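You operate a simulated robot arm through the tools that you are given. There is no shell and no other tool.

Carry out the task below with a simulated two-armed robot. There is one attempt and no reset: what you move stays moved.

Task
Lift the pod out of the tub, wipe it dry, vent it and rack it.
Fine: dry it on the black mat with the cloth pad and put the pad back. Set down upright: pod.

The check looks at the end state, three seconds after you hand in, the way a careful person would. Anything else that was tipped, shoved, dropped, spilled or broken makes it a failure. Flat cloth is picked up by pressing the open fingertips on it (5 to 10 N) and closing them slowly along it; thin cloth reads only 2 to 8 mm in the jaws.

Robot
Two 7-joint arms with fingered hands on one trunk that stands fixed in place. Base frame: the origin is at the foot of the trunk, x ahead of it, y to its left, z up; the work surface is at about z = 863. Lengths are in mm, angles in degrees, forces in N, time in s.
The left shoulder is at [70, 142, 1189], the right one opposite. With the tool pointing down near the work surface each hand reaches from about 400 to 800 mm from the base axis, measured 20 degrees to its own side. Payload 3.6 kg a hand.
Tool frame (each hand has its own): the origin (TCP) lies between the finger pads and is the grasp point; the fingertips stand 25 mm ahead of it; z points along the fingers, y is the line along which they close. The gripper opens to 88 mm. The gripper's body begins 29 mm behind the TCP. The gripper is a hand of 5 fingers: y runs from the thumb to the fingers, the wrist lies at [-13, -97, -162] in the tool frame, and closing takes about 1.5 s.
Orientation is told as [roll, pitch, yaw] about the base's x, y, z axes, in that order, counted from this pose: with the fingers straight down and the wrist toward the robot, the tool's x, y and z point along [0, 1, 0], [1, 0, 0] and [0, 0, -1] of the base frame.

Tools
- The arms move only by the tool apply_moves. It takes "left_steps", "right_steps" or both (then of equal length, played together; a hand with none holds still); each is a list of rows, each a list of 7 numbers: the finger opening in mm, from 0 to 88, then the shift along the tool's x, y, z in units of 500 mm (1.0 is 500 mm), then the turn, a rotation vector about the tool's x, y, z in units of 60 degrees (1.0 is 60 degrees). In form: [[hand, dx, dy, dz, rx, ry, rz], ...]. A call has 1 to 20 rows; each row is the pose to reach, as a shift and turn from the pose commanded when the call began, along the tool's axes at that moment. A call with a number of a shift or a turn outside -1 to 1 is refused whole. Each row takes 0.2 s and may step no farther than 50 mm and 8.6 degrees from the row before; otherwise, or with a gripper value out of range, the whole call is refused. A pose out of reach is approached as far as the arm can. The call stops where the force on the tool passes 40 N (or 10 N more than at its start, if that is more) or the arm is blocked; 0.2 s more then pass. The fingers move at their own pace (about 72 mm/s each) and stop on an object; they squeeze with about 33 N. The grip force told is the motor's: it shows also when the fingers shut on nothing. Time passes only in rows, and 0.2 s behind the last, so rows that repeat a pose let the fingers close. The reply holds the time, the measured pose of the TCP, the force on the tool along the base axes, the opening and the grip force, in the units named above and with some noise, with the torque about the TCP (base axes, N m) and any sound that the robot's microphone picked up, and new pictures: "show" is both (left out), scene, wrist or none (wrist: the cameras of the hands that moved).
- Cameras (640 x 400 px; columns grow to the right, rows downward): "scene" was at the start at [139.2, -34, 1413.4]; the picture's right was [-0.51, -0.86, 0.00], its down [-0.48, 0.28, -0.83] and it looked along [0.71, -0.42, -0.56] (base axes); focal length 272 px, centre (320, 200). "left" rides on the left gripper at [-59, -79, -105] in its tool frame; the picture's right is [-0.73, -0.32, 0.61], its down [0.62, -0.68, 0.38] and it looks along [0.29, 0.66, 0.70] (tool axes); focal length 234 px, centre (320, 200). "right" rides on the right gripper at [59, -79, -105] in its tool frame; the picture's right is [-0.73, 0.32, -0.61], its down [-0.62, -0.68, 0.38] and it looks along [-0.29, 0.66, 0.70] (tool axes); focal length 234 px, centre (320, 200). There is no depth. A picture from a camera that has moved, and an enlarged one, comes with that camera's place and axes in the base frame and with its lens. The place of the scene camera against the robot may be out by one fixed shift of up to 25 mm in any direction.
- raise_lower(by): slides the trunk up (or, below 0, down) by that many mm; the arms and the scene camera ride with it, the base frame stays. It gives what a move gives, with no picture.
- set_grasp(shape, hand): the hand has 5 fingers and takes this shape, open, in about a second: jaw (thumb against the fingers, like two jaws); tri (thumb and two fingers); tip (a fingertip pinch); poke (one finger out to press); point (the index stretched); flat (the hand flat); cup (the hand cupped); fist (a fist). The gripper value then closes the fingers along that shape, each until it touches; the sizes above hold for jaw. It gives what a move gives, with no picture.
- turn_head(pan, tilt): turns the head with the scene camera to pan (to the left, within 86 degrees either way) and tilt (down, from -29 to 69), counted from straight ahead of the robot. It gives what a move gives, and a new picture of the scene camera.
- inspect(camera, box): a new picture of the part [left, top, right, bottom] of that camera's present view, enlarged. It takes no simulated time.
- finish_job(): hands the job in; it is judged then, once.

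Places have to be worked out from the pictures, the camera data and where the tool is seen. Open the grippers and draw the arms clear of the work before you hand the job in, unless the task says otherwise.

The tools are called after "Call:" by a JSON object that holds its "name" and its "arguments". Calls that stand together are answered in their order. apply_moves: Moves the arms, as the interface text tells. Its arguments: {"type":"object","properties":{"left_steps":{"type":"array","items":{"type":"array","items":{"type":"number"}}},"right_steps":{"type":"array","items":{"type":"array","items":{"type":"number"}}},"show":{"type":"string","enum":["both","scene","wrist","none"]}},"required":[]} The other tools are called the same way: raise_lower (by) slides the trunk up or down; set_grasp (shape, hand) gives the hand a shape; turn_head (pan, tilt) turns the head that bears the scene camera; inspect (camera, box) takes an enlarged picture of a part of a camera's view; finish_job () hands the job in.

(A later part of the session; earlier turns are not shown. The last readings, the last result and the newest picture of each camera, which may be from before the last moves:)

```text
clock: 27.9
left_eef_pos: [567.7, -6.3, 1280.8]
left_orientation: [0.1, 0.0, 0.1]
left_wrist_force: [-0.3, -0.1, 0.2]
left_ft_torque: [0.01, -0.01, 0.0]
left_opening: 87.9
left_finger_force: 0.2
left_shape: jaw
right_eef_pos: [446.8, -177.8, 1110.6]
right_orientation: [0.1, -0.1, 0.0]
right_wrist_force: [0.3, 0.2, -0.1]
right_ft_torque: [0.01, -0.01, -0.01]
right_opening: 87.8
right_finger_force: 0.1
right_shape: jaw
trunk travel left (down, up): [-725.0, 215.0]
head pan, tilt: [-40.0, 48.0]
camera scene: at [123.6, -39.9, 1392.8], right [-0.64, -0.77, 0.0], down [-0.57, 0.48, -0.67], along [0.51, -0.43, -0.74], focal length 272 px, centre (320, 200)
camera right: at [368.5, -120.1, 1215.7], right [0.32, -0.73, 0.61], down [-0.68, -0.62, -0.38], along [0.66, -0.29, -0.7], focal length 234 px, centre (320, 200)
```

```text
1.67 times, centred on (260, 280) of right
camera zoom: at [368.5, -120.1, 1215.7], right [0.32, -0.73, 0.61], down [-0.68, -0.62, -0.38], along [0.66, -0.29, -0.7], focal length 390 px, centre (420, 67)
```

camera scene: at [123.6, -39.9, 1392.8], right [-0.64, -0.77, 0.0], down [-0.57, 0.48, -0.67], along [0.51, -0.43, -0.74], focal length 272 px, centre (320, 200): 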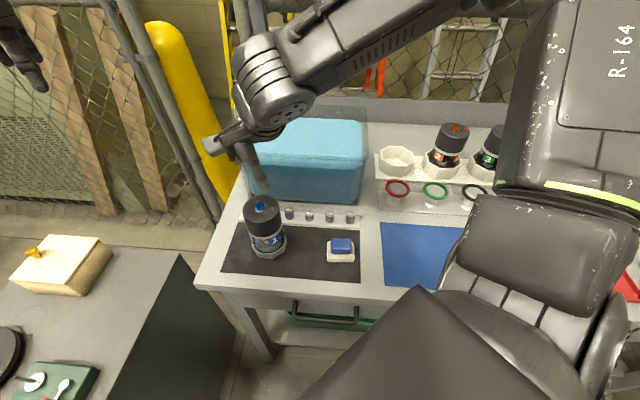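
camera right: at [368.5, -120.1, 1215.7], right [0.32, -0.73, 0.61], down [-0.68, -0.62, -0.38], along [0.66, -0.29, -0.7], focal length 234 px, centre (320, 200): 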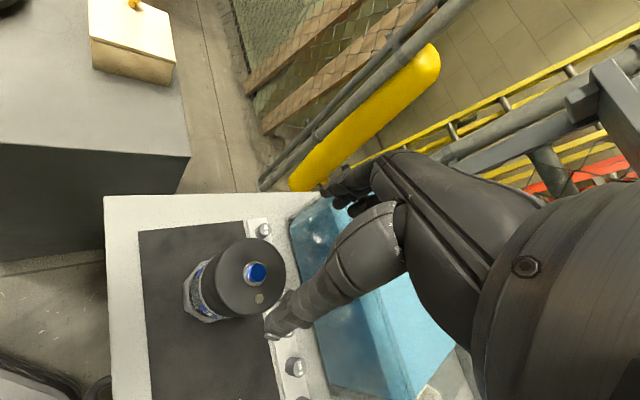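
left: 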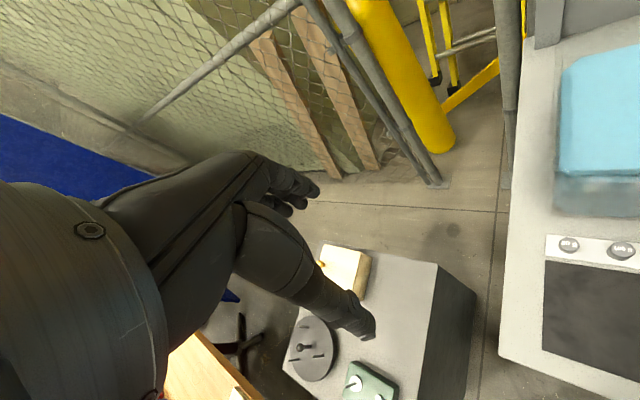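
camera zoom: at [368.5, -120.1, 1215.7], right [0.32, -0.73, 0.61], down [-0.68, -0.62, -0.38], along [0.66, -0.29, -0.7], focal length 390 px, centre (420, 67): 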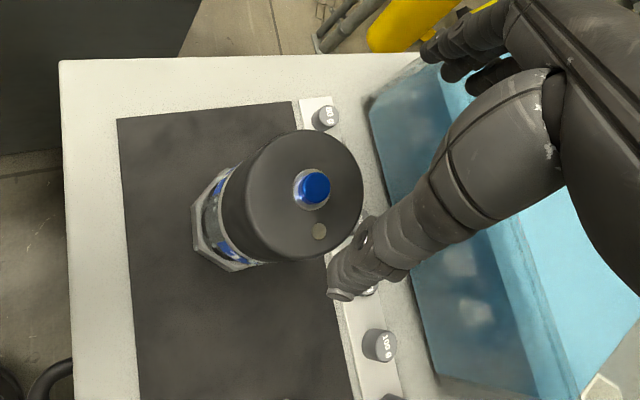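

The pod stands upright on the mat at about (446, -179). Next I take the right hand over the pad near (333, -296), turning −45° to align with its handle.

Call:
{"name": "apply_moves", "arguments": {"right_steps": [[88, -0.034, -0.033, 0.0, 0, 0, 0.107], [88, -0.068, -0.066, 0.0, 0, 0, 0.214], [88, -0.102, -0.099, 0.0, 0, 0, 0.321], [88, -0.136, -0.132, 0.03, 0, 0, 0.428], [88, -0.17, -0.165, 0.07, 0, 0, 0.535], [88, -0.204, -0.198, 0.11, 0, 0, 0.642], [88, -0.236, -0.228, 0.15, 0, 0, 0.75], [88, -0.236, -0.228, 0.15, 0, 0, 0.75]]}}

Call:
{"name": "inspect", "arguments": {"camera": "right", "box": [140, 160, 380, 400]}}

```text
clock: 29.7
left_eef_pos: [566.8, -4.7, 1282.7]
left_orientation: [0.0, 0.0, 0.1]
left_wrist_force: [-0.8, 0.6, 0.1]
left_ft_torque: [0.03, 0.03, 0.01]
left_opening: 87.5
left_finger_force: 0.0
left_shape: jaw
right_eef_pos: [386.5, -305.7, 1038.3]
right_orientation: [-0.1, 0.1, -45.1]
right_wrist_force: [-0.1, -0.2, -0.1]
right_ft_torque: [0.0, 0.02, -0.02]
right_opening: 87.9
right_finger_force: 0.0
right_shape: jaw
right hand out of reach, approached as far as the arm can: row 4, 5, 6, 7, 8
trunk travel left (down, up): [-725.0, 215.0]
head pan, tilt: [-40.0, 48.0]
camera scene: at [123.1, -39.4, 1392.9], right [-0.64, -0.77, 0.0], down [-0.57, 0.48, -0.67], along [0.51, -0.43, -0.74], focal length 272 px, centre (320, 200)
camera right: at [371.8, -208.2, 1144.4], right [-0.29, -0.74, 0.61], down [-0.92, 0.04, -0.38], along [0.26, -0.67, -0.7], focal length 234 px, centre (320, 200)
```

scene: 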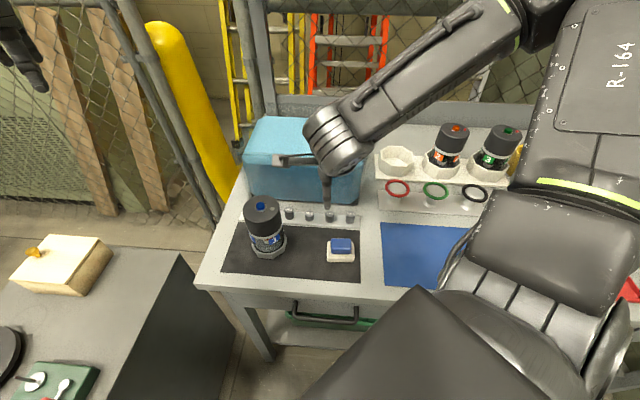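
right: 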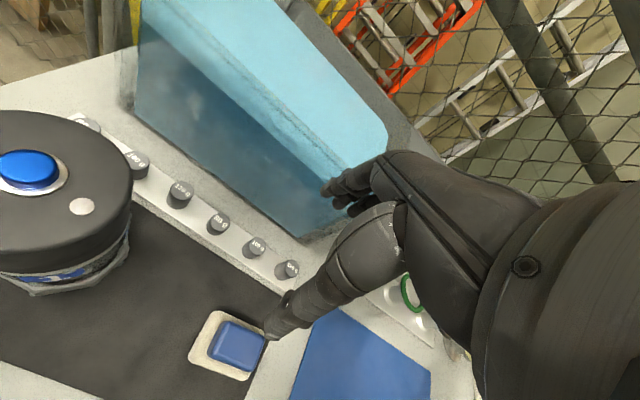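

```text
1.67 times, centred on (260, 280) of right
camera zoom: at [371.8, -208.2, 1144.4], right [-0.29, -0.74, 0.61], down [-0.92, 0.04, -0.38], along [0.26, -0.67, -0.7], focal length 390 px, centre (420, 67)
```

zoom: 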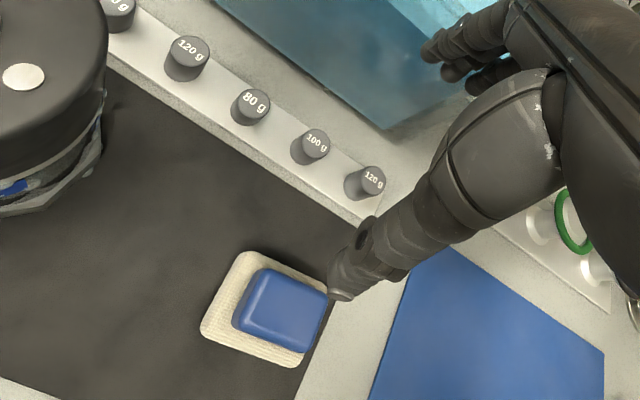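

With the trunk at this height the pad at about (327, -290) is too close in for the right wrist at −45°. I raise the trunk 110 mm to give the arm room.

Call:
{"name": "raise_lower", "arguments": {"by": 110}}

```text
clock: 31.1
left_eef_pos: [567.1, -6.0, 1393.1]
left_orientation: [-0.1, 0.0, 0.2]
left_wrist_force: [0.3, -1.0, 0.5]
left_ft_torque: [-0.02, 0.03, 0.01]
left_opening: 87.5
left_finger_force: 0.1
left_shape: jaw
right_eef_pos: [386.1, -304.5, 1148.2]
right_orientation: [-0.1, 0.0, -45.0]
right_wrist_force: [0.4, -0.5, 0.3]
right_ft_torque: [0.0, -0.03, -0.02]
right_opening: 87.7
right_finger_force: 0.1
right_shape: jaw
trunk travel left (down, up): [-835.0, 105.0]
head pan, tilt: [-40.0, 48.0]
```

I first descend 50 mm in place to see which reference the command uses.

Call:
{"name": "apply_moves", "arguments": {"right_steps": [[88, 0, 0, 0.05, 0, 0, 0], [88, 0, 0, 0.1, 0, 0, 0], [88, 0, 0, 0.1, 0, 0, 0]], "show": "none"}}

```text
clock: 31.9
left_eef_pos: [566.9, -5.3, 1392.0]
left_orientation: [-0.1, 0.1, 0.1]
left_wrist_force: [0.4, -0.4, -0.2]
left_ft_torque: [0.01, -0.02, -0.01]
left_opening: 87.6
left_finger_force: 0.0
left_shape: jaw
right_eef_pos: [385.0, -304.6, 1101.1]
right_orientation: [0.0, 0.0, -45.0]
right_wrist_force: [-1.0, 0.2, 0.4]
right_ft_torque: [0.0, 0.0, -0.01]
right_opening: 88.0
right_finger_force: 0.2
right_shape: jaw
trunk travel left (down, up): [-835.0, 105.0]
head pan, tilt: [-40.0, 48.0]
```

The command reference is the measured pose. I now move over the pad to (327, -290) at z≈1000.

Call:
{"name": "apply_moves", "arguments": {"right_steps": [[88, -0.02, -0.034, 0.04, 0, 0, 0], [88, -0.04, -0.068, 0.08, 0, 0, 0], [88, -0.061, -0.103, 0.14, 0, 0, 0], [88, -0.061, -0.103, 0.2, 0, 0, 0], [88, -0.061, -0.103, 0.2, 0, 0, 0]]}}

Call:
{"name": "inspect", "arguments": {"camera": "right", "box": [180, 160, 420, 400]}}

```text
clock: 33.1
left_eef_pos: [567.2, -4.4, 1393.0]
left_orientation: [0.0, 0.0, 0.1]
left_wrist_force: [0.2, -1.3, 0.6]
left_ft_torque: [-0.01, -0.03, 0.02]
left_opening: 87.6
left_finger_force: 0.0
left_shape: jaw
right_eef_pos: [338.2, -290.5, 991.0]
right_orientation: [-0.1, 0.1, -45.1]
right_wrist_force: [0.1, 0.0, 0.4]
right_ft_torque: [-0.02, -0.01, 0.02]
right_opening: 87.6
right_finger_force: 0.1
right_shape: jaw
right hand out of reach, approached as far as the arm can: row 1, 2, 3, 4, 5
trunk travel left (down, up): [-835.0, 105.0]
head pan, tilt: [-40.0, 48.0]
camera scene: at [122.9, -39.5, 1502.9], right [-0.64, -0.77, 0.0], down [-0.57, 0.48, -0.67], along [0.51, -0.43, -0.74], focal length 272 px, centre (320, 200)
camera right: at [323.3, -194.4, 1095.4], right [-0.28, -0.74, 0.61], down [-0.92, 0.04, -0.38], along [0.26, -0.67, -0.7], focal length 234 px, centre (320, 200)
```

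scene: 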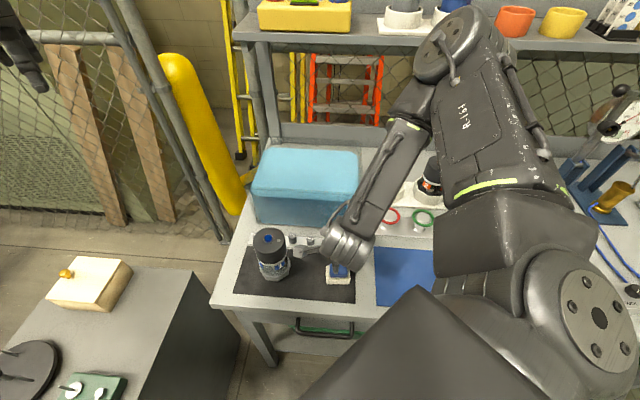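
right: 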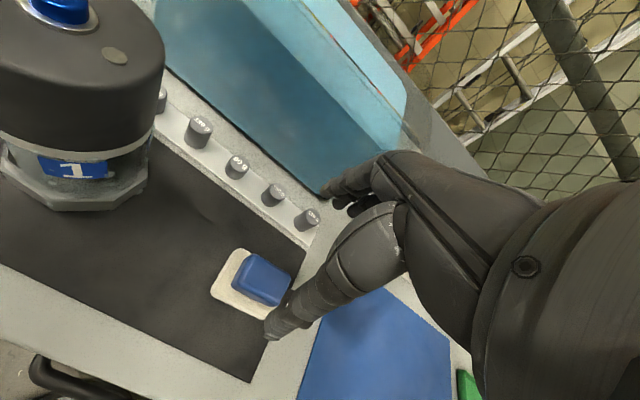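

```text
1.67 times, centred on (300, 280) of right
camera zoom: at [323.3, -194.4, 1095.4], right [-0.28, -0.74, 0.61], down [-0.92, 0.04, -0.38], along [0.26, -0.67, -0.7], focal length 390 px, centre (353, 67)
```

zoom: 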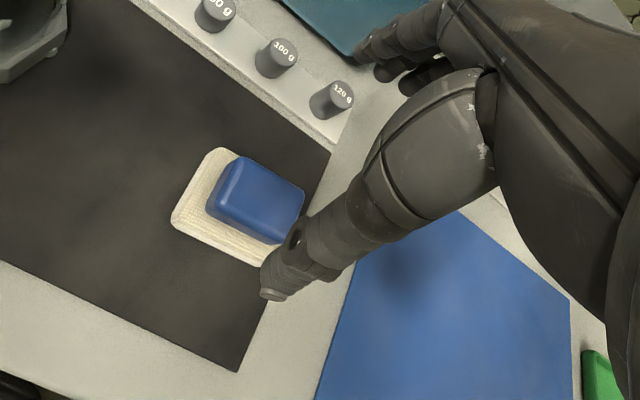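

The handle (about 40×29 mm, axis −45°) is centred at (328, -291). I shift there while descending to z≈940; reach improves lower down.

Call:
{"name": "apply_moves", "arguments": {"right_steps": [[88, 0, 0, 0.05, 0, 0, 0], [88, -0.007, -0.007, 0.08, 0, 0, 0], [88, -0.014, -0.013, 0.1, 0, 0, 0], [88, -0.014, -0.013, 0.1, 0, 0, 0]]}}

Call:
{"name": "inspect", "arguments": {"camera": "right", "box": [180, 160, 420, 400]}}

```text
clock: 34.1
left_eef_pos: [567.4, -4.2, 1391.8]
left_orientation: [-0.1, -0.1, 0.1]
left_wrist_force: [0.2, 0.8, 0.0]
left_ft_torque: [-0.04, 0.0, 0.0]
left_opening: 87.7
left_finger_force: 0.1
left_shape: jaw
right_eef_pos: [334.3, -297.2, 962.8]
right_orientation: [-0.1, 0.1, -45.0]
right_wrist_force: [0.1, -0.3, -0.3]
right_ft_torque: [-0.01, -0.02, 0.01]
right_opening: 87.8
right_finger_force: 0.0
right_shape: jaw
right hand out of reach, approached as far as the arm can: row 2, 3, 4
trunk travel left (down, up): [-835.0, 105.0]
head pan, tilt: [-40.0, 48.0]
camera scene: at [124.2, -38.8, 1502.8], right [-0.64, -0.77, 0.0], down [-0.57, 0.48, -0.67], along [0.51, -0.43, -0.74], focal length 272 px, centre (320, 200)
camera right: at [320.6, -201.2, 1067.7], right [-0.28, -0.74, 0.61], down [-0.92, 0.04, -0.38], along [0.26, -0.67, -0.7], focal length 234 px, centre (320, 200)
```

scene: 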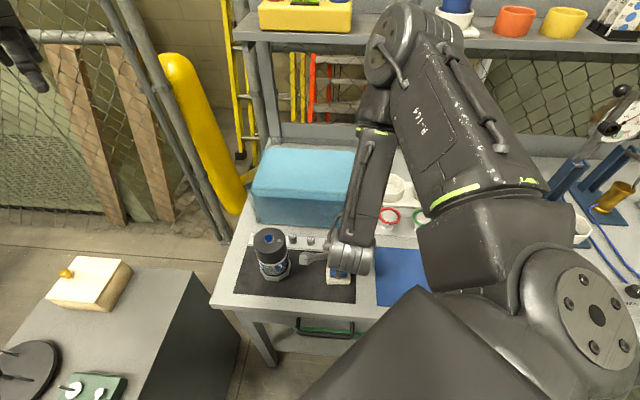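
right: 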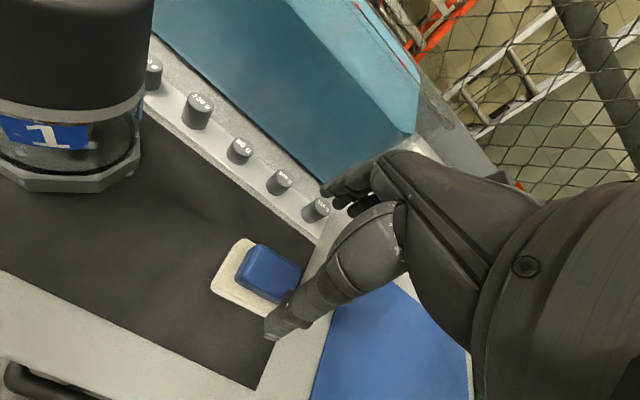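

```text
1.67 times, centred on (300, 280) of right
camera zoom: at [320.6, -201.2, 1067.7], right [-0.28, -0.74, 0.61], down [-0.92, 0.04, -0.38], along [0.26, -0.67, -0.7], focal length 390 px, centre (353, 67)
```

zoom: 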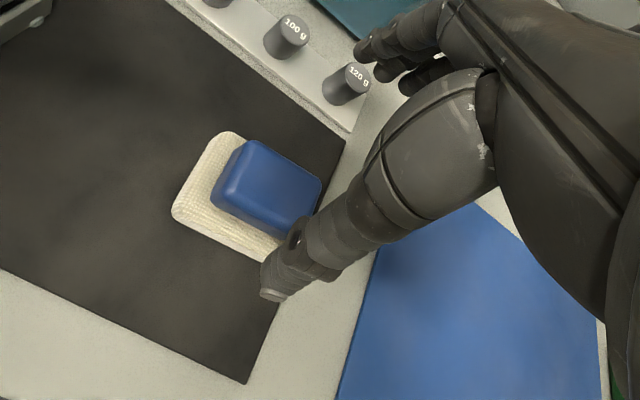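

The limit is a minimum wrist-to-shoulder distance, so descending straight first should free up reach. I go down to z≈925 then shift to the handle centre.

Call:
{"name": "apply_moves", "arguments": {"right_steps": [[88, 0, 0, 0.03, 0, 0, 0], [88, 0, 0, 0.06, 0, 0, 0], [88, -0.006, -0.003, 0.072, 0, 0, 0], [88, -0.001, -0.017, 0.072, 0, 0, 0], [88, -0.001, -0.017, 0.072, 0, 0, 0]]}}

Call:
{"name": "inspect", "arguments": {"camera": "right", "box": [180, 160, 420, 400]}}

```text
clock: 35.3
left_eef_pos: [568.6, -5.2, 1391.8]
left_orientation: [0.0, 0.0, 0.2]
left_wrist_force: [-0.3, -0.4, 0.3]
left_ft_torque: [-0.01, -0.01, 0.04]
left_opening: 87.6
left_finger_force: 0.0
left_shape: jaw
right_eef_pos: [334.2, -308.4, 957.0]
right_orientation: [-0.1, 0.1, -45.0]
right_wrist_force: [-0.6, -0.6, -0.7]
right_ft_torque: [0.0, 0.0, 0.0]
right_opening: 88.0
right_finger_force: 0.1
right_shape: jaw
right hand out of reach, approached as far as the arm can: row 1, 2, 3, 4, 5
trunk travel left (down, up): [-835.0, 105.0]
head pan, tilt: [-40.0, 48.0]
camera scene: at [123.4, -39.6, 1502.9], right [-0.64, -0.77, 0.0], down [-0.57, 0.48, -0.67], along [0.51, -0.43, -0.74], focal length 272 px, centre (320, 200)
camera right: at [320.5, -210.8, 1063.0], right [-0.28, -0.74, 0.61], down [-0.92, 0.04, -0.38], along [0.26, -0.67, -0.7], focal length 234 px, centre (320, 200)
```

scene: 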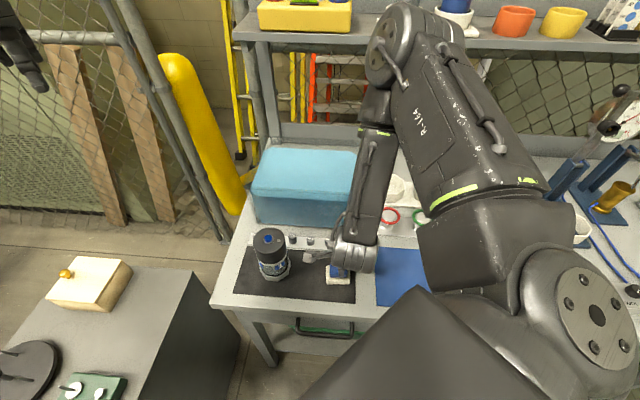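
right: 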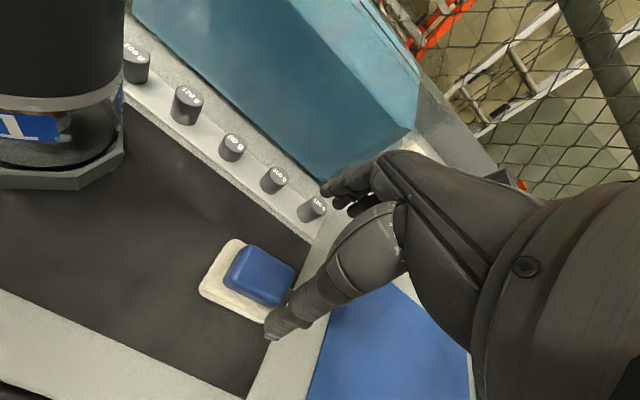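

```text
1.67 times, centred on (300, 280) of right
camera zoom: at [320.5, -210.8, 1063.0], right [-0.28, -0.74, 0.61], down [-0.92, 0.04, -0.38], along [0.26, -0.67, -0.7], focal length 390 px, centre (353, 67)
```

zoom: 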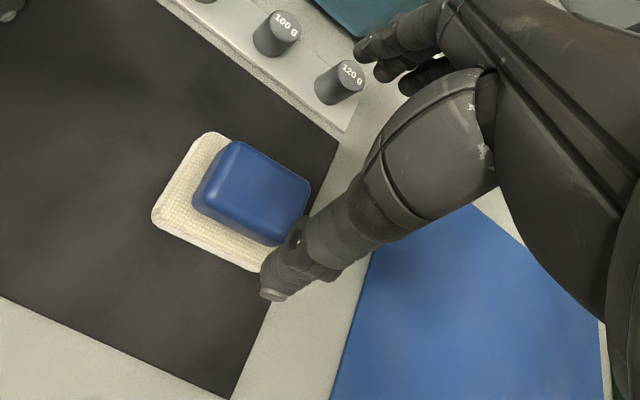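

Yaw −45° is blocked by the wrist's joint limits here, so I'll grip the handle along its long side (yaw +45°) instead. First I back off and test whether the right hand can reach a sideways wiping pose.

Call:
{"name": "apply_moves", "arguments": {"right_steps": [[88, 0.009, 0.038, -0.03, 0, 0, -0.107], [88, 0.018, 0.076, -0.06, 0, 0, -0.214], [88, 0.027, 0.114, -0.09, 0, 0, -0.321], [88, 0.036, 0.152, -0.12, 0, 0, -0.428], [88, 0.045, 0.19, -0.15, 0, 0, -0.535], [88, 0.054, 0.228, -0.18, 0, 0, -0.642], [88, 0.062, 0.266, -0.206, 0, 0, -0.75], [88, 0.062, 0.266, -0.206, 0, 0, -0.75]], "show": "none"}}

```text
clock: 37.1
left_eef_pos: [564.7, -2.4, 1394.5]
left_orientation: [-0.2, -0.2, 0.1]
left_wrist_force: [0.1, -0.3, -0.2]
left_ft_torque: [0.02, -0.03, 0.01]
left_opening: 87.7
left_finger_force: 0.1
left_shape: jaw
right_eef_pos: [448.0, -379.3, 1063.8]
right_orientation: [-0.2, -0.1, 0.1]
right_wrist_force: [-0.4, 0.2, 0.7]
right_ft_torque: [-0.01, -0.03, 0.03]
right_opening: 87.5
right_finger_force: 0.1
right_shape: jaw
trunk travel left (down, up): [-835.0, 105.0]
head pan, tilt: [-40.0, 48.0]
```

I rotate halfway (60°) toward the sideways pose in free space to test reach.

Call:
{"name": "apply_moves", "arguments": {"right_steps": [[88, 0, 0, 0, 0.082, 0.082, 0.082], [88, 0, 0, 0, 0.164, 0.164, 0.164], [88, 0, 0, 0, 0.246, 0.246, 0.246], [88, 0, 0, 0, 0.328, 0.328, 0.328], [88, 0, 0, 0, 0.41, 0.41, 0.41], [88, 0, 0, 0, 0.492, 0.492, 0.492], [88, 0, 0, 0, 0.574, 0.574, 0.574], [88, 0, 0, 0, 0.574, 0.574, 0.574]]}}

```text
clock: 38.9
left_eef_pos: [567.2, -5.4, 1393.4]
left_orientation: [0.0, 0.1, 0.1]
left_wrist_force: [0.8, -0.3, 0.5]
left_ft_torque: [-0.01, 0.02, -0.01]
left_opening: 87.6
left_finger_force: 0.0
left_shape: jaw
right_eef_pos: [449.6, -379.8, 1061.2]
right_orientation: [26.4, 41.7, -26.6]
right_wrist_force: [0.1, -0.1, 0.4]
right_ft_torque: [0.02, 0.03, 0.02]
right_opening: 87.7
right_finger_force: 0.0
right_shape: jaw
trunk travel left (down, up): [-835.0, 105.0]
head pan, tilt: [-40.0, 48.0]
camera scene: at [123.0, -39.2, 1502.9], right [-0.64, -0.77, 0.0], down [-0.57, 0.48, -0.67], along [0.51, -0.43, -0.74], focal length 272 px, centre (320, 200)
camera right: at [471.5, -384.6, 1204.1], right [-0.06, -1.0, -0.05], down [-1.0, 0.06, -0.01], along [0.01, 0.05, -1.0], focal length 234 px, centre (320, 200)
```

scene: 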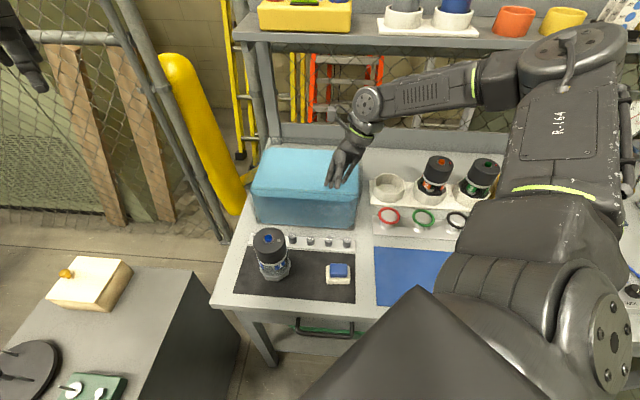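
right: 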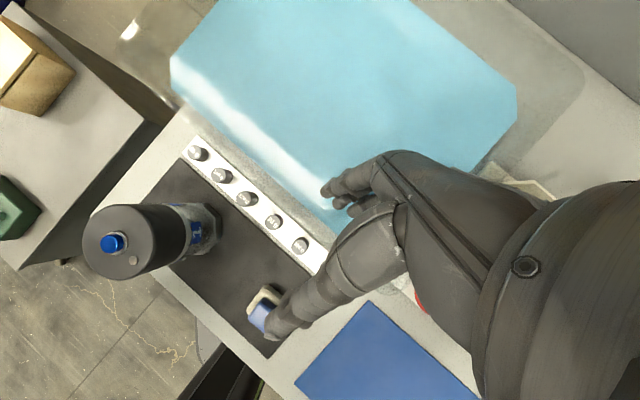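

Reachable so far. I complete the other 60°.

Call:
{"name": "apply_moves", "arguments": {"right_steps": [[88, 0, 0, 0, 0.082, 0.082, 0.082], [88, 0, 0, 0, 0.164, 0.164, 0.164], [88, 0, 0, 0, 0.246, 0.246, 0.246], [88, 0, 0, 0, 0.328, 0.328, 0.328], [88, 0, 0, 0, 0.41, 0.41, 0.41], [88, 0, 0, 0, 0.492, 0.492, 0.492], [88, 0, 0, 0, 0.574, 0.574, 0.574], [88, 0, 0, 0, 0.58, 0.58, 0.58], [88, 0, 0, 0, 0.58, 0.58, 0.58]]}}

```text
clock: 40.3
left_eef_pos: [571.1, -11.3, 1390.7]
left_orientation: [0.3, 0.1, 0.0]
left_wrist_force: [0.0, 1.0, 0.5]
left_ft_torque: [-0.01, 0.04, 0.03]
left_opening: 87.7
left_finger_force: 0.1
left_shape: jaw
right_eef_pos: [457.2, -386.6, 1059.8]
right_orientation: [42.8, 79.8, -41.1]
right_wrist_force: [17.6, -29.8, 5.0]
right_ft_torque: [-1.85, -1.04, 0.25]
right_opening: 87.7
right_finger_force: 0.1
right_shape: jaw
trunk travel left (down, up): [-835.0, 105.0]
head pan, tilt: [-40.0, 48.0]
stopped in row 6 (right hand): the force on the tool passed its limit at 44 N (the readings are from after the stop); the commanded pose is now the measured one
camera scene: at [127.1, -46.2, 1502.3], right [-0.64, -0.77, 0.0], down [-0.57, 0.48, -0.67], along [0.51, -0.43, -0.75], focal length 272 px, centre (320, 200)
camera right: at [513.9, -476.3, 1158.2], right [-0.61, -0.72, -0.33], down [-0.74, 0.39, 0.55], along [-0.27, 0.58, -0.77], focal length 234 px, centre (320, 200)
```

scene: 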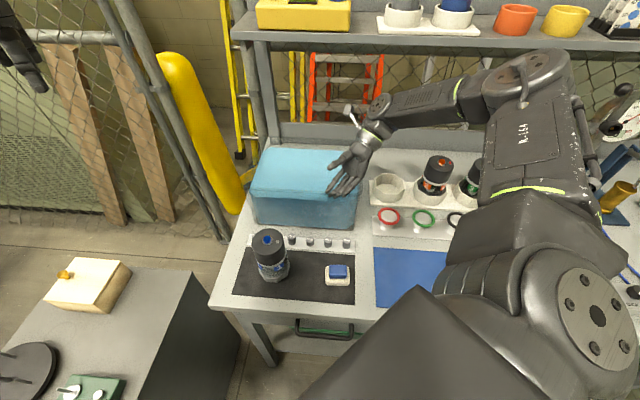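
right: 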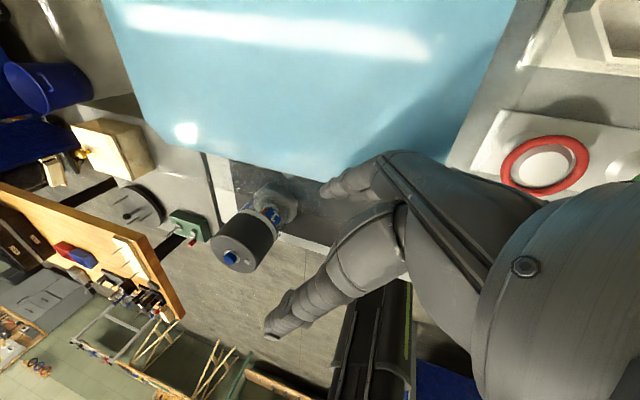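

The hand's lower fingers touched the tub rim (TCP was right above its front wall). I back off upward at once and check the tub.

Call:
{"name": "apply_moves", "arguments": {"right_steps": [[88, 0, -0.02, 0, 0, 0, 0], [88, 0, -0.05, 0, 0, 0, 0], [88, 0, -0.1, 0, 0, 0, 0], [88, 0, -0.15, 0, 0, 0, 0], [88, 0, -0.15, 0, 0, 0, 0]]}}

Call:
{"name": "inspect", "arguments": {"camera": "scene", "box": [220, 130, 420, 300]}}

```text
clock: 41.5
left_eef_pos: [571.9, -6.9, 1391.2]
left_orientation: [0.1, 0.1, 0.0]
left_wrist_force: [-0.7, 1.1, 0.5]
left_ft_torque: [0.03, 0.04, 0.0]
left_opening: 87.5
left_finger_force: 0.0
left_shape: jaw
right_eef_pos: [443.9, -375.0, 1135.5]
right_orientation: [42.0, 80.2, -41.6]
right_wrist_force: [0.1, 0.3, 0.4]
right_ft_torque: [0.03, 0.0, 0.05]
right_opening: 87.7
right_finger_force: 0.1
right_shape: jaw
trunk travel left (down, up): [-835.0, 105.0]
head pan, tilt: [-40.0, 48.0]
camera scene: at [125.9, -42.3, 1502.6], right [-0.64, -0.77, 0.0], down [-0.57, 0.48, -0.67], along [0.51, -0.43, -0.74], focal length 272 px, centre (320, 200)
camera right: at [502.7, -463.9, 1233.3], right [-0.61, -0.72, -0.32], down [-0.74, 0.38, 0.55], along [-0.27, 0.58, -0.77], focal length 234 px, centre (320, 200)
```

scene: 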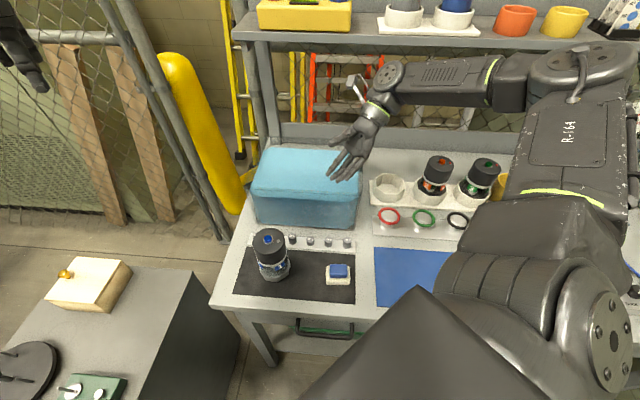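
right: 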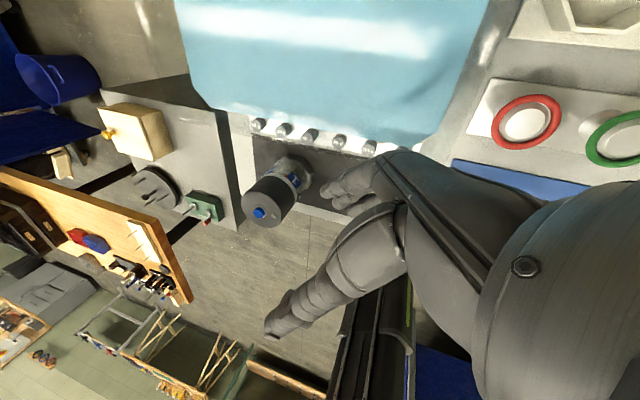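

```text
2.35 times, centred on (320, 215) of scene
camera zoom: at [125.9, -42.3, 1502.6], right [-0.64, -0.77, 0.0], down [-0.57, 0.48, -0.67], along [0.51, -0.43, -0.74], focal length 640 px, centre (320, 165)
```

zoom: 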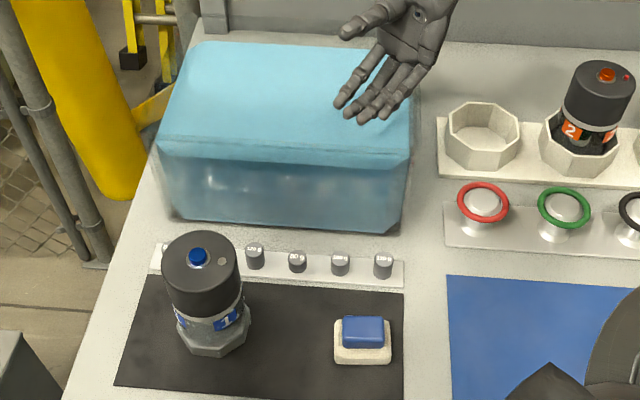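

The tub, weights and pads look unmoved. The sideways pose is reachable; I next test it pointing along the bench's length (+x+y, parallel to the tub's front), at a height clear of everything.

Call:
{"name": "apply_moves", "arguments": {"right_steps": [[88, -0.016, 0.003, 0.033, 0.008, 0.107, 0.02], [88, -0.032, 0.006, 0.065, 0.016, 0.214, 0.039], [88, -0.047, 0.009, 0.098, 0.024, 0.32, 0.059], [88, -0.063, 0.012, 0.131, 0.032, 0.427, 0.079], [88, -0.079, 0.014, 0.163, 0.04, 0.534, 0.098], [88, -0.095, 0.017, 0.196, 0.048, 0.641, 0.118], [88, -0.11, 0.02, 0.228, 0.056, 0.748, 0.137], [88, -0.126, 0.023, 0.261, 0.064, 0.855, 0.157], [88, -0.126, 0.023, 0.261, 0.064, 0.855, 0.157]]}}

```text
clock: 43.5
left_eef_pos: [568.3, -5.3, 1392.3]
left_orientation: [0.0, 0.0, 0.1]
left_wrist_force: [0.3, 0.0, 0.3]
left_ft_torque: [-0.02, -0.01, -0.02]
left_opening: 87.5
left_finger_force: 0.0
left_shape: jaw
right_eef_pos: [368.1, -253.6, 1100.0]
right_orientation: [110.8, 89.9, -24.4]
right_wrist_force: [0.0, 0.0, 0.6]
right_ft_torque: [0.01, 0.01, -0.03]
right_opening: 87.6
right_finger_force: 0.0
right_shape: jaw
trunk travel left (down, up): [-835.0, 105.0]
head pan, tilt: [-40.0, 48.0]
camera scene: at [123.5, -40.1, 1502.8], right [-0.64, -0.77, 0.0], down [-0.57, 0.48, -0.67], along [0.51, -0.43, -0.74], focal length 272 px, centre (320, 200)
camera right: at [335.7, -370.4, 1179.3], right [-0.94, 0.09, -0.32], down [-0.17, 0.71, 0.68], along [0.29, 0.7, -0.66], focal length 234 px, centre (320, 200)
```

scene: 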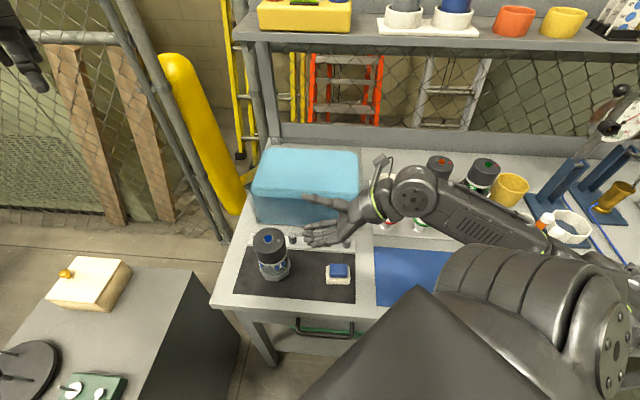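
right: 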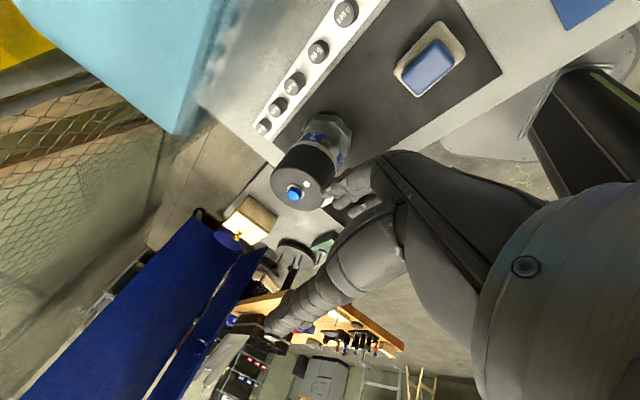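

This handshake-like wiping pose reaches comfortably. Now I rotate back (180° about the tool's y+z diagonal, in three calls) to a hand-down pose at yaw +45° to pick up the pad, keeping high.

Call:
{"name": "apply_moves", "arguments": {"right_steps": [[88, 0, -0.03, 0, 0, 0.1, 0.1], [88, 0, -0.06, 0, 0, 0.2, 0.2], [88, 0, -0.09, 0, 0, 0.3, 0.3], [88, 0, -0.1, 0, 0, 0.4, 0.4], [88, 0, -0.1, 0, 0, 0.5, 0.5], [88, 0, -0.1, 0, 0, 0.6, 0.6], [88, 0, -0.1, 0, 0, 0.7, 0.7], [88, 0, -0.1, 0, 0, 0.707, 0.707]], "show": "none"}}

Call:
{"name": "apply_moves", "arguments": {"right_steps": [[88, 0, 0, 0, 0, 0.1, 0.1], [88, 0, 0, 0, 0, 0.2, 0.2], [88, 0, 0, 0, 0, 0.3, 0.3], [88, 0, 0, 0, 0, 0.4, 0.4], [88, 0, 0, 0, 0, 0.5, 0.5], [88, 0, 0, 0, 0, 0.6, 0.6], [88, 0, 0, 0, 0, 0.7, 0.7], [88, 0, 0, 0, 0, 0.707, 0.707]], "show": "none"}}

Call:
{"name": "apply_moves", "arguments": {"right_steps": [[88, 0, 0, 0, 0, 0.1, 0.1], [88, 0, 0, 0, 0, 0.2, 0.2], [88, 0, 0, 0, 0, 0.3, 0.3], [88, 0, 0, 0, 0, 0.4, 0.4], [88, 0, 0, 0, 0, 0.5, 0.5], [88, 0, 0, 0, 0, 0.6, 0.6], [88, 0, 0, 0, 0, 0.7, 0.7], [88, 0, 0, 0, 0, 0.707, 0.707], [88, 0, 0, 0, 0, 0.707, 0.707]]}}

```text
clock: 45.3
left_eef_pos: [568.1, -4.8, 1391.9]
left_orientation: [0.0, 0.0, 0.1]
left_wrist_force: [0.5, 0.1, -0.3]
left_ft_torque: [-0.03, 0.0, -0.05]
left_opening: 88.0
left_finger_force: 0.2
left_shape: jaw
right_eef_pos: [292.1, -235.4, 973.9]
right_orientation: [-68.6, 49.3, 112.5]
right_wrist_force: [0.6, -0.1, -0.4]
right_ft_torque: [0.0, -0.02, 0.01]
right_opening: 87.7
right_finger_force: 0.1
right_shape: jaw
right hand out of reach, approached as far as the arm can: row 2, 3, 4, 5, 6, 7, 8
trunk travel left (down, up): [-835.0, 105.0]
head pan, tilt: [-40.0, 48.0]
```

```text
clock: 45.9
left_eef_pos: [567.7, -5.3, 1393.2]
left_orientation: [0.1, 0.0, 0.0]
left_wrist_force: [0.3, -0.1, 0.2]
left_ft_torque: [-0.02, 0.01, -0.01]
left_opening: 87.7
left_finger_force: 0.1
left_shape: jaw
right_eef_pos: [266.8, -251.4, 951.5]
right_orientation: [-59.3, 49.3, 117.2]
right_wrist_force: [0.4, -0.5, -0.3]
right_ft_torque: [0.02, -0.01, -0.01]
right_opening: 87.9
right_finger_force: 0.1
right_shape: jaw
right hand out of reach, approached as far as the arm can: row 1, 2
trunk travel left (down, up): [-835.0, 105.0]
head pan, tilt: [-40.0, 48.0]
stopped in row 2 (right hand): the arm was blocked; the commanded pose is now the measured one
```

```text
clock: 46.4
left_eef_pos: [567.5, -4.7, 1393.6]
left_orientation: [0.0, -0.1, 0.0]
left_wrist_force: [0.3, -0.9, -1.2]
left_ft_torque: [-0.03, 0.01, 0.0]
left_opening: 87.9
left_finger_force: 0.0
left_shape: jaw
right_eef_pos: [242.6, -276.3, 933.8]
right_orientation: [-50.6, 49.8, 121.1]
right_wrist_force: [0.6, 0.0, -0.5]
right_ft_torque: [0.02, 0.02, -0.05]
right_opening: 88.0
right_finger_force: 0.0
right_shape: jaw
right hand out of reach, approached as far as the arm can: row 1, 2
trunk travel left (down, up): [-835.0, 105.0]
head pan, tilt: [-40.0, 48.0]
stopped in row 2 (right hand): the arm was blocked; the commanded pose is now the measured one
camera scene: at [122.1, -40.1, 1503.9], right [-0.64, -0.77, 0.0], down [-0.57, 0.48, -0.67], along [0.51, -0.43, -0.74], focal length 272 px, centre (320, 200)
camera right: at [159.9, -366.1, 1008.3], right [-0.49, 0.79, 0.36], down [0.72, 0.14, 0.68], along [0.49, 0.59, -0.64], focal length 234 px, centre (320, 200)
```

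scene: 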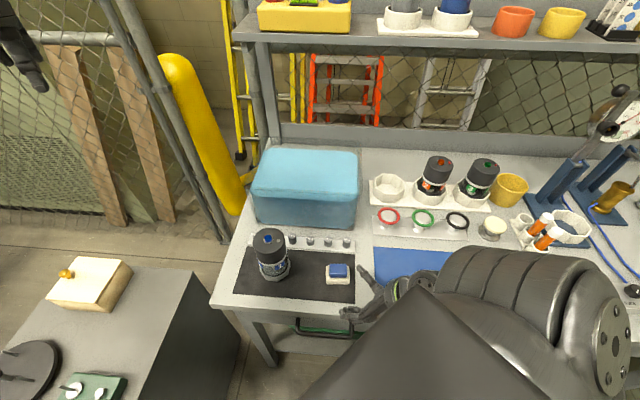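
right: 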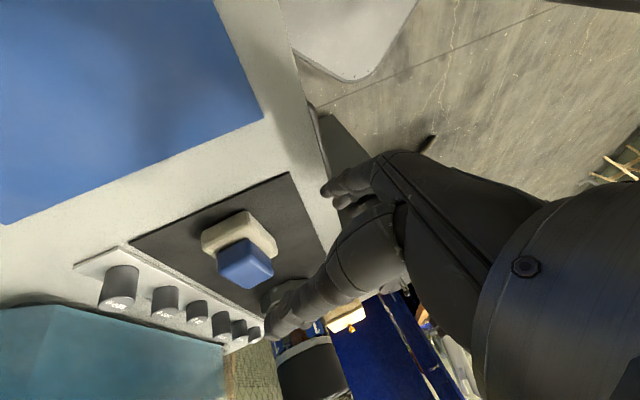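

The rotation ran into the arm's inner limit and drifted close to the body; nothing on the bench was disturbed. I go one step at a time now: up first, then forward away from the body.

Call:
{"name": "apply_moves", "arguments": {"right_steps": [[88, -0.03, -0.045, -0.025, 0, 0, 0], [88, -0.06, -0.091, -0.049, 0, 0, 0], [88, -0.08, -0.157, -0.024, 0, 0, 0], [88, -0.1, -0.222, 0.002, 0, 0, 0], [88, -0.12, -0.288, 0.028, 0, 0, 0], [88, -0.14, -0.353, 0.053, 0, 0, 0], [88, -0.16, -0.419, 0.079, 0, 0, 0], [88, -0.181, -0.484, 0.104, 0, 0, 0], [88, -0.181, -0.484, 0.104, 0, 0, 0]]}}

```text
clock: 48.4
left_eef_pos: [568.5, -5.8, 1392.7]
left_orientation: [-0.1, 0.0, 0.0]
left_wrist_force: [0.3, -0.3, 0.3]
left_ft_torque: [0.04, 0.02, 0.04]
left_opening: 87.8
left_finger_force: 0.0
left_shape: jaw
right_eef_pos: [231.5, -281.8, 943.5]
right_orientation: [-51.0, 50.1, 120.9]
right_wrist_force: [-0.2, 0.0, -0.5]
right_ft_torque: [0.0, -0.02, -0.01]
right_opening: 87.9
right_finger_force: 0.1
right_shape: jaw
right hand out of reach, approached as far as the arm can: row 1, 2, 3, 4, 5, 6, 7, 8, 9
trunk travel left (down, up): [-835.0, 105.0]
head pan, tilt: [-40.0, 48.0]
camera scene: at [123.2, -39.7, 1502.9], right [-0.64, -0.77, 0.0], down [-0.57, 0.48, -0.67], along [0.51, -0.43, -0.74], focal length 272 px, centre (320, 200)
camera right: at [147.5, -372.2, 1017.9], right [-0.49, 0.79, 0.36], down [0.72, 0.14, 0.68], along [0.49, 0.59, -0.64], focal length 234 px, centre (320, 200)
```

scene: 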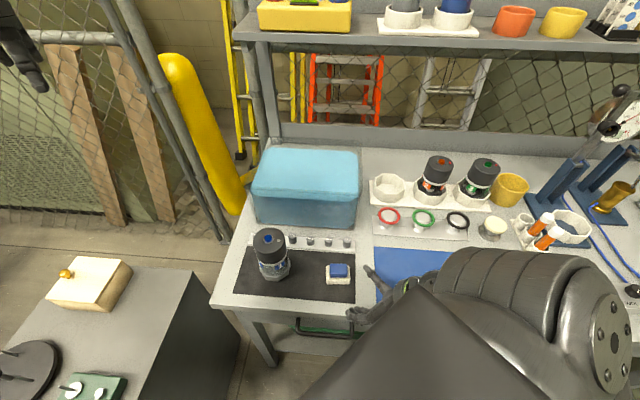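
right: 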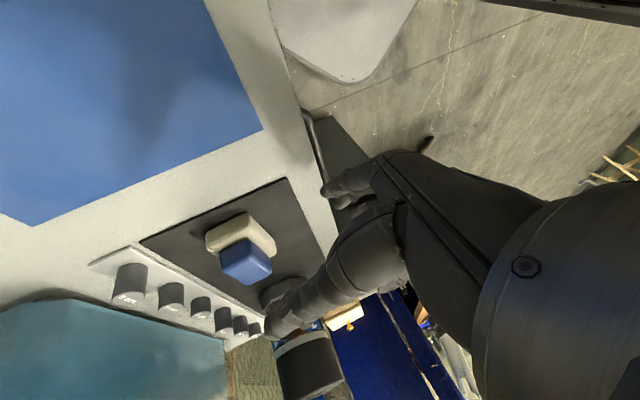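

This orientation sits at a joint limit. I retrace to the earlier reachable wiping pose, combining the reverse turn with an up-forward motion.

Call:
{"name": "apply_moves", "arguments": {"right_steps": [[88, -0.033, -0.037, 0.015, 0.019, -0.106, -0.084], [88, -0.067, -0.074, 0.03, 0.038, -0.212, -0.168], [88, -0.1, -0.111, 0.045, 0.057, -0.318, -0.252], [88, -0.133, -0.148, 0.06, 0.076, -0.424, -0.336], [88, -0.167, -0.185, 0.075, 0.095, -0.53, -0.42], [88, -0.2, -0.223, 0.09, 0.114, -0.636, -0.504], [88, -0.233, -0.26, 0.105, 0.134, -0.743, -0.588], [88, -0.267, -0.297, 0.12, 0.153, -0.849, -0.673], [88, -0.267, -0.297, 0.12, 0.153, -0.849, -0.673], [88, -0.267, -0.297, 0.12, 0.153, -0.849, -0.673]]}}

```text
clock: 50.6
left_eef_pos: [568.0, -4.3, 1393.0]
left_orientation: [0.0, 0.0, 0.0]
left_wrist_force: [-0.5, 0.1, -0.4]
left_ft_torque: [-0.01, 0.01, -0.03]
left_opening: 87.5
left_finger_force: 0.0
left_shape: jaw
right_eef_pos: [361.2, -246.2, 1102.8]
right_orientation: [-112.6, 89.6, 112.3]
right_wrist_force: [-0.4, 0.3, 0.0]
right_ft_torque: [0.0, 0.01, -0.02]
right_opening: 87.9
right_finger_force: 0.0
right_shape: jaw
right hand out of reach, approached as far as the arm can: row 1, 2, 3, 4, 5, 6, 7
trunk travel left (down, up): [-835.0, 105.0]
head pan, tilt: [-40.0, 48.0]
camera scene: at [122.9, -39.5, 1502.9], right [-0.64, -0.77, 0.0], down [-0.57, 0.48, -0.67], along [0.51, -0.43, -0.74], focal length 272 px, centre (320, 200)
camera right: at [328.2, -363.1, 1181.2], right [-0.94, 0.09, -0.32], down [-0.17, 0.71, 0.69], along [0.29, 0.7, -0.65], focal length 234 px, centre (320, 200)
```

scene: 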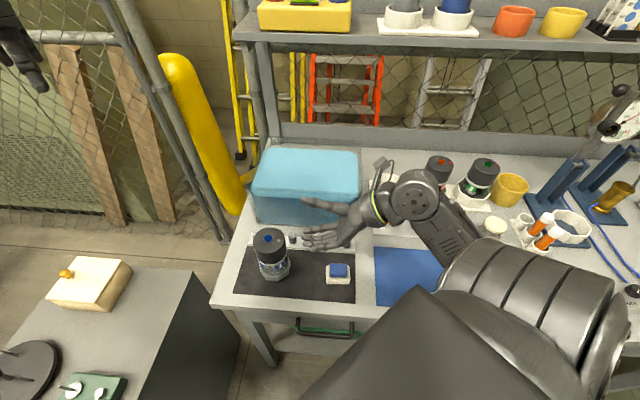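
right: 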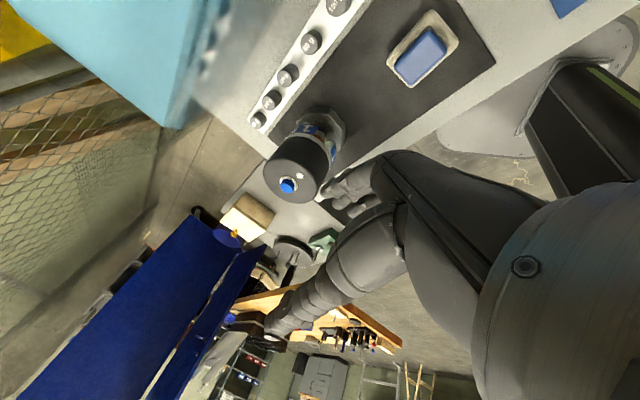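

Back in the wiping pose cleanly. I now retrace the known route to the hand-down pose (away from the body) and will try yaw +45° from there.

Call:
{"name": "apply_moves", "arguments": {"right_steps": [[88, 0.037, -0.012, -0.008, -0.008, -0.107, -0.02], [88, 0.075, -0.024, -0.016, -0.016, -0.214, -0.039], [88, 0.112, -0.036, -0.024, -0.024, -0.32, -0.059], [88, 0.15, -0.047, -0.032, -0.032, -0.427, -0.079], [88, 0.187, -0.06, -0.04, -0.04, -0.534, -0.098], [88, 0.225, -0.071, -0.048, -0.048, -0.641, -0.118], [88, 0.262, -0.083, -0.056, -0.056, -0.748, -0.137], [88, 0.3, -0.094, -0.065, -0.064, -0.855, -0.157], [88, 0.3, -0.094, -0.065, -0.064, -0.855, -0.157]], "show": "none"}}

```text
clock: 52.6
left_eef_pos: [568.3, -5.3, 1393.0]
left_orientation: [0.0, 0.0, -0.1]
left_wrist_force: [0.1, 0.5, 0.1]
left_ft_torque: [0.0, -0.03, 0.02]
left_opening: 87.5
left_finger_force: 0.1
left_shape: jaw
right_eef_pos: [441.6, -356.7, 1144.4]
right_orientation: [47.8, 81.7, -36.2]
right_wrist_force: [-1.1, -1.2, 0.0]
right_ft_torque: [0.0, -0.01, -0.05]
right_opening: 87.6
right_finger_force: 0.1
right_shape: jaw
right hand out of reach, approached as far as the arm can: row 7, 8, 9
trunk travel left (down, up): [-835.0, 105.0]
head pan, tilt: [-40.0, 48.0]
```

Call:
{"name": "apply_moves", "arguments": {"right_steps": [[88, 0, 0, 0, -0.082, -0.082, -0.082], [88, 0, 0, 0, -0.164, -0.164, -0.164], [88, 0, 0, 0, -0.246, -0.246, -0.246], [88, 0, 0, 0, -0.328, -0.328, -0.328], [88, 0, 0, 0, -0.41, -0.41, -0.41], [88, 0, 0, 0, -0.492, -0.492, -0.492], [88, 0, 0, 0, -0.492, -0.492, -0.492]], "show": "scene"}}

```text
clock: 54.2
left_eef_pos: [567.5, -5.5, 1391.8]
left_orientation: [0.0, -0.1, 0.0]
left_wrist_force: [-0.1, -0.5, -1.0]
left_ft_torque: [-0.02, 0.01, -0.01]
left_opening: 87.6
left_finger_force: 0.0
left_shape: jaw
right_eef_pos: [440.9, -356.4, 1143.1]
right_orientation: [25.7, 39.5, -26.0]
right_wrist_force: [-0.5, 0.6, -0.3]
right_ft_torque: [0.01, -0.04, -0.01]
right_opening: 87.8
right_finger_force: 0.0
right_shape: jaw
trunk travel left (down, up): [-835.0, 105.0]
head pan, tilt: [-40.0, 48.0]
camera scene: at [123.2, -39.9, 1502.9], right [-0.64, -0.77, 0.0], down [-0.57, 0.48, -0.67], along [0.51, -0.43, -0.74], focal length 272 px, centre (320, 200)
```

scene: 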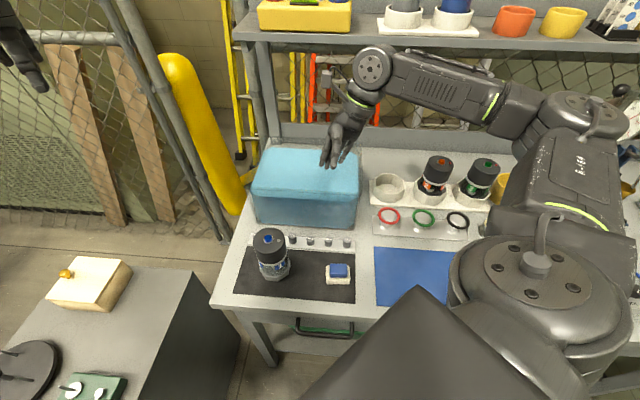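

Reaching fine. I finish the rotation back to hand-down yaw 0.

Call:
{"name": "apply_moves", "arguments": {"right_steps": [[88, 0, 0, 0, -0.082, -0.082, -0.082], [88, 0, 0, 0, -0.164, -0.164, -0.164], [88, 0, 0, 0, -0.246, -0.246, -0.246], [88, 0, 0, 0, -0.328, -0.328, -0.328], [88, 0, 0, 0, -0.41, -0.41, -0.41], [88, 0, 0, 0, -0.492, -0.492, -0.492], [88, 0, 0, 0, -0.555, -0.555, -0.555], [88, 0, 0, 0, -0.555, -0.555, -0.555]], "show": "none"}}

```text
clock: 56.0
left_eef_pos: [568.1, -4.7, 1392.2]
left_orientation: [-0.1, 0.0, 0.0]
left_wrist_force: [0.9, 0.0, -0.5]
left_ft_torque: [-0.03, 0.0, 0.03]
left_opening: 87.6
left_finger_force: 0.0
left_shape: jaw
right_eef_pos: [441.9, -355.1, 1142.5]
right_orientation: [-0.2, -0.5, -0.1]
right_wrist_force: [-0.1, -0.5, 0.5]
right_ft_torque: [-0.01, -0.01, -0.02]
right_opening: 87.8
right_finger_force: 0.0
right_shape: jaw
trunk travel left (down, up): [-835.0, 105.0]
head pan, tilt: [-40.0, 48.0]
```

At yaw 0. Now turn to yaw +45° while moving toward the pad at a safe height.

Call:
{"name": "apply_moves", "arguments": {"right_steps": [[88, 0.013, -0.028, 0.026, 0, 0, -0.107], [88, 0.026, -0.055, 0.053, 0, 0, -0.214], [88, 0.039, -0.083, 0.079, 0, 0, -0.321], [88, 0.051, -0.111, 0.105, 0, 0, -0.428], [88, 0.064, -0.139, 0.131, 0, 0, -0.535], [88, 0.077, -0.166, 0.158, 0, 0, -0.642], [88, 0.09, -0.194, 0.184, 0, 0, -0.75], [88, 0.09, -0.194, 0.184, 0, 0, -0.75]]}}

```text
clock: 57.8
left_eef_pos: [567.4, -6.2, 1390.4]
left_orientation: [0.0, 0.0, 0.0]
left_wrist_force: [0.0, -0.5, -0.8]
left_ft_torque: [-0.03, 0.0, -0.02]
left_opening: 87.7
left_finger_force: 0.0
left_shape: jaw
right_eef_pos: [346.9, -310.1, 1051.6]
right_orientation: [-0.4, -0.2, 44.8]
right_wrist_force: [0.5, -0.2, 0.0]
right_ft_torque: [-0.03, 0.01, 0.01]
right_opening: 87.8
right_finger_force: 0.0
right_shape: jaw
trunk travel left (down, up): [-835.0, 105.0]
head pan, tilt: [-40.0, 48.0]
camera scene: at [123.1, -39.7, 1502.9], right [-0.64, -0.77, 0.0], down [-0.57, 0.48, -0.67], along [0.51, -0.43, -0.74], focal length 272 px, centre (320, 200)
camera right: at [248.1, -325.1, 1155.0], right [0.74, -0.29, 0.61], down [-0.04, -0.92, -0.38], along [0.68, 0.26, -0.69], focal length 234 px, centre (320, 200)
```

scene: 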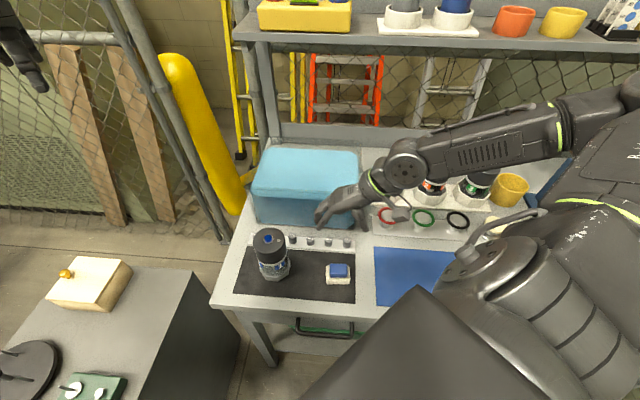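
right: 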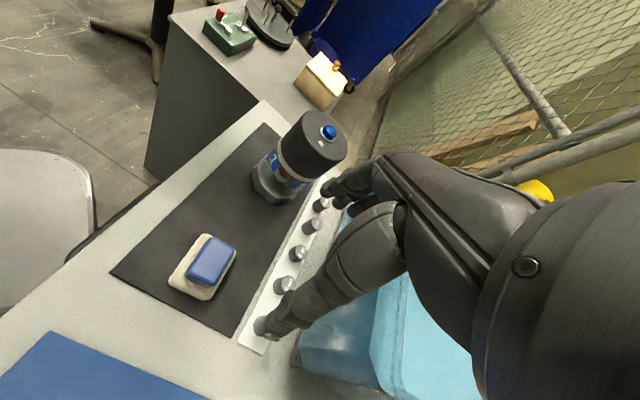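

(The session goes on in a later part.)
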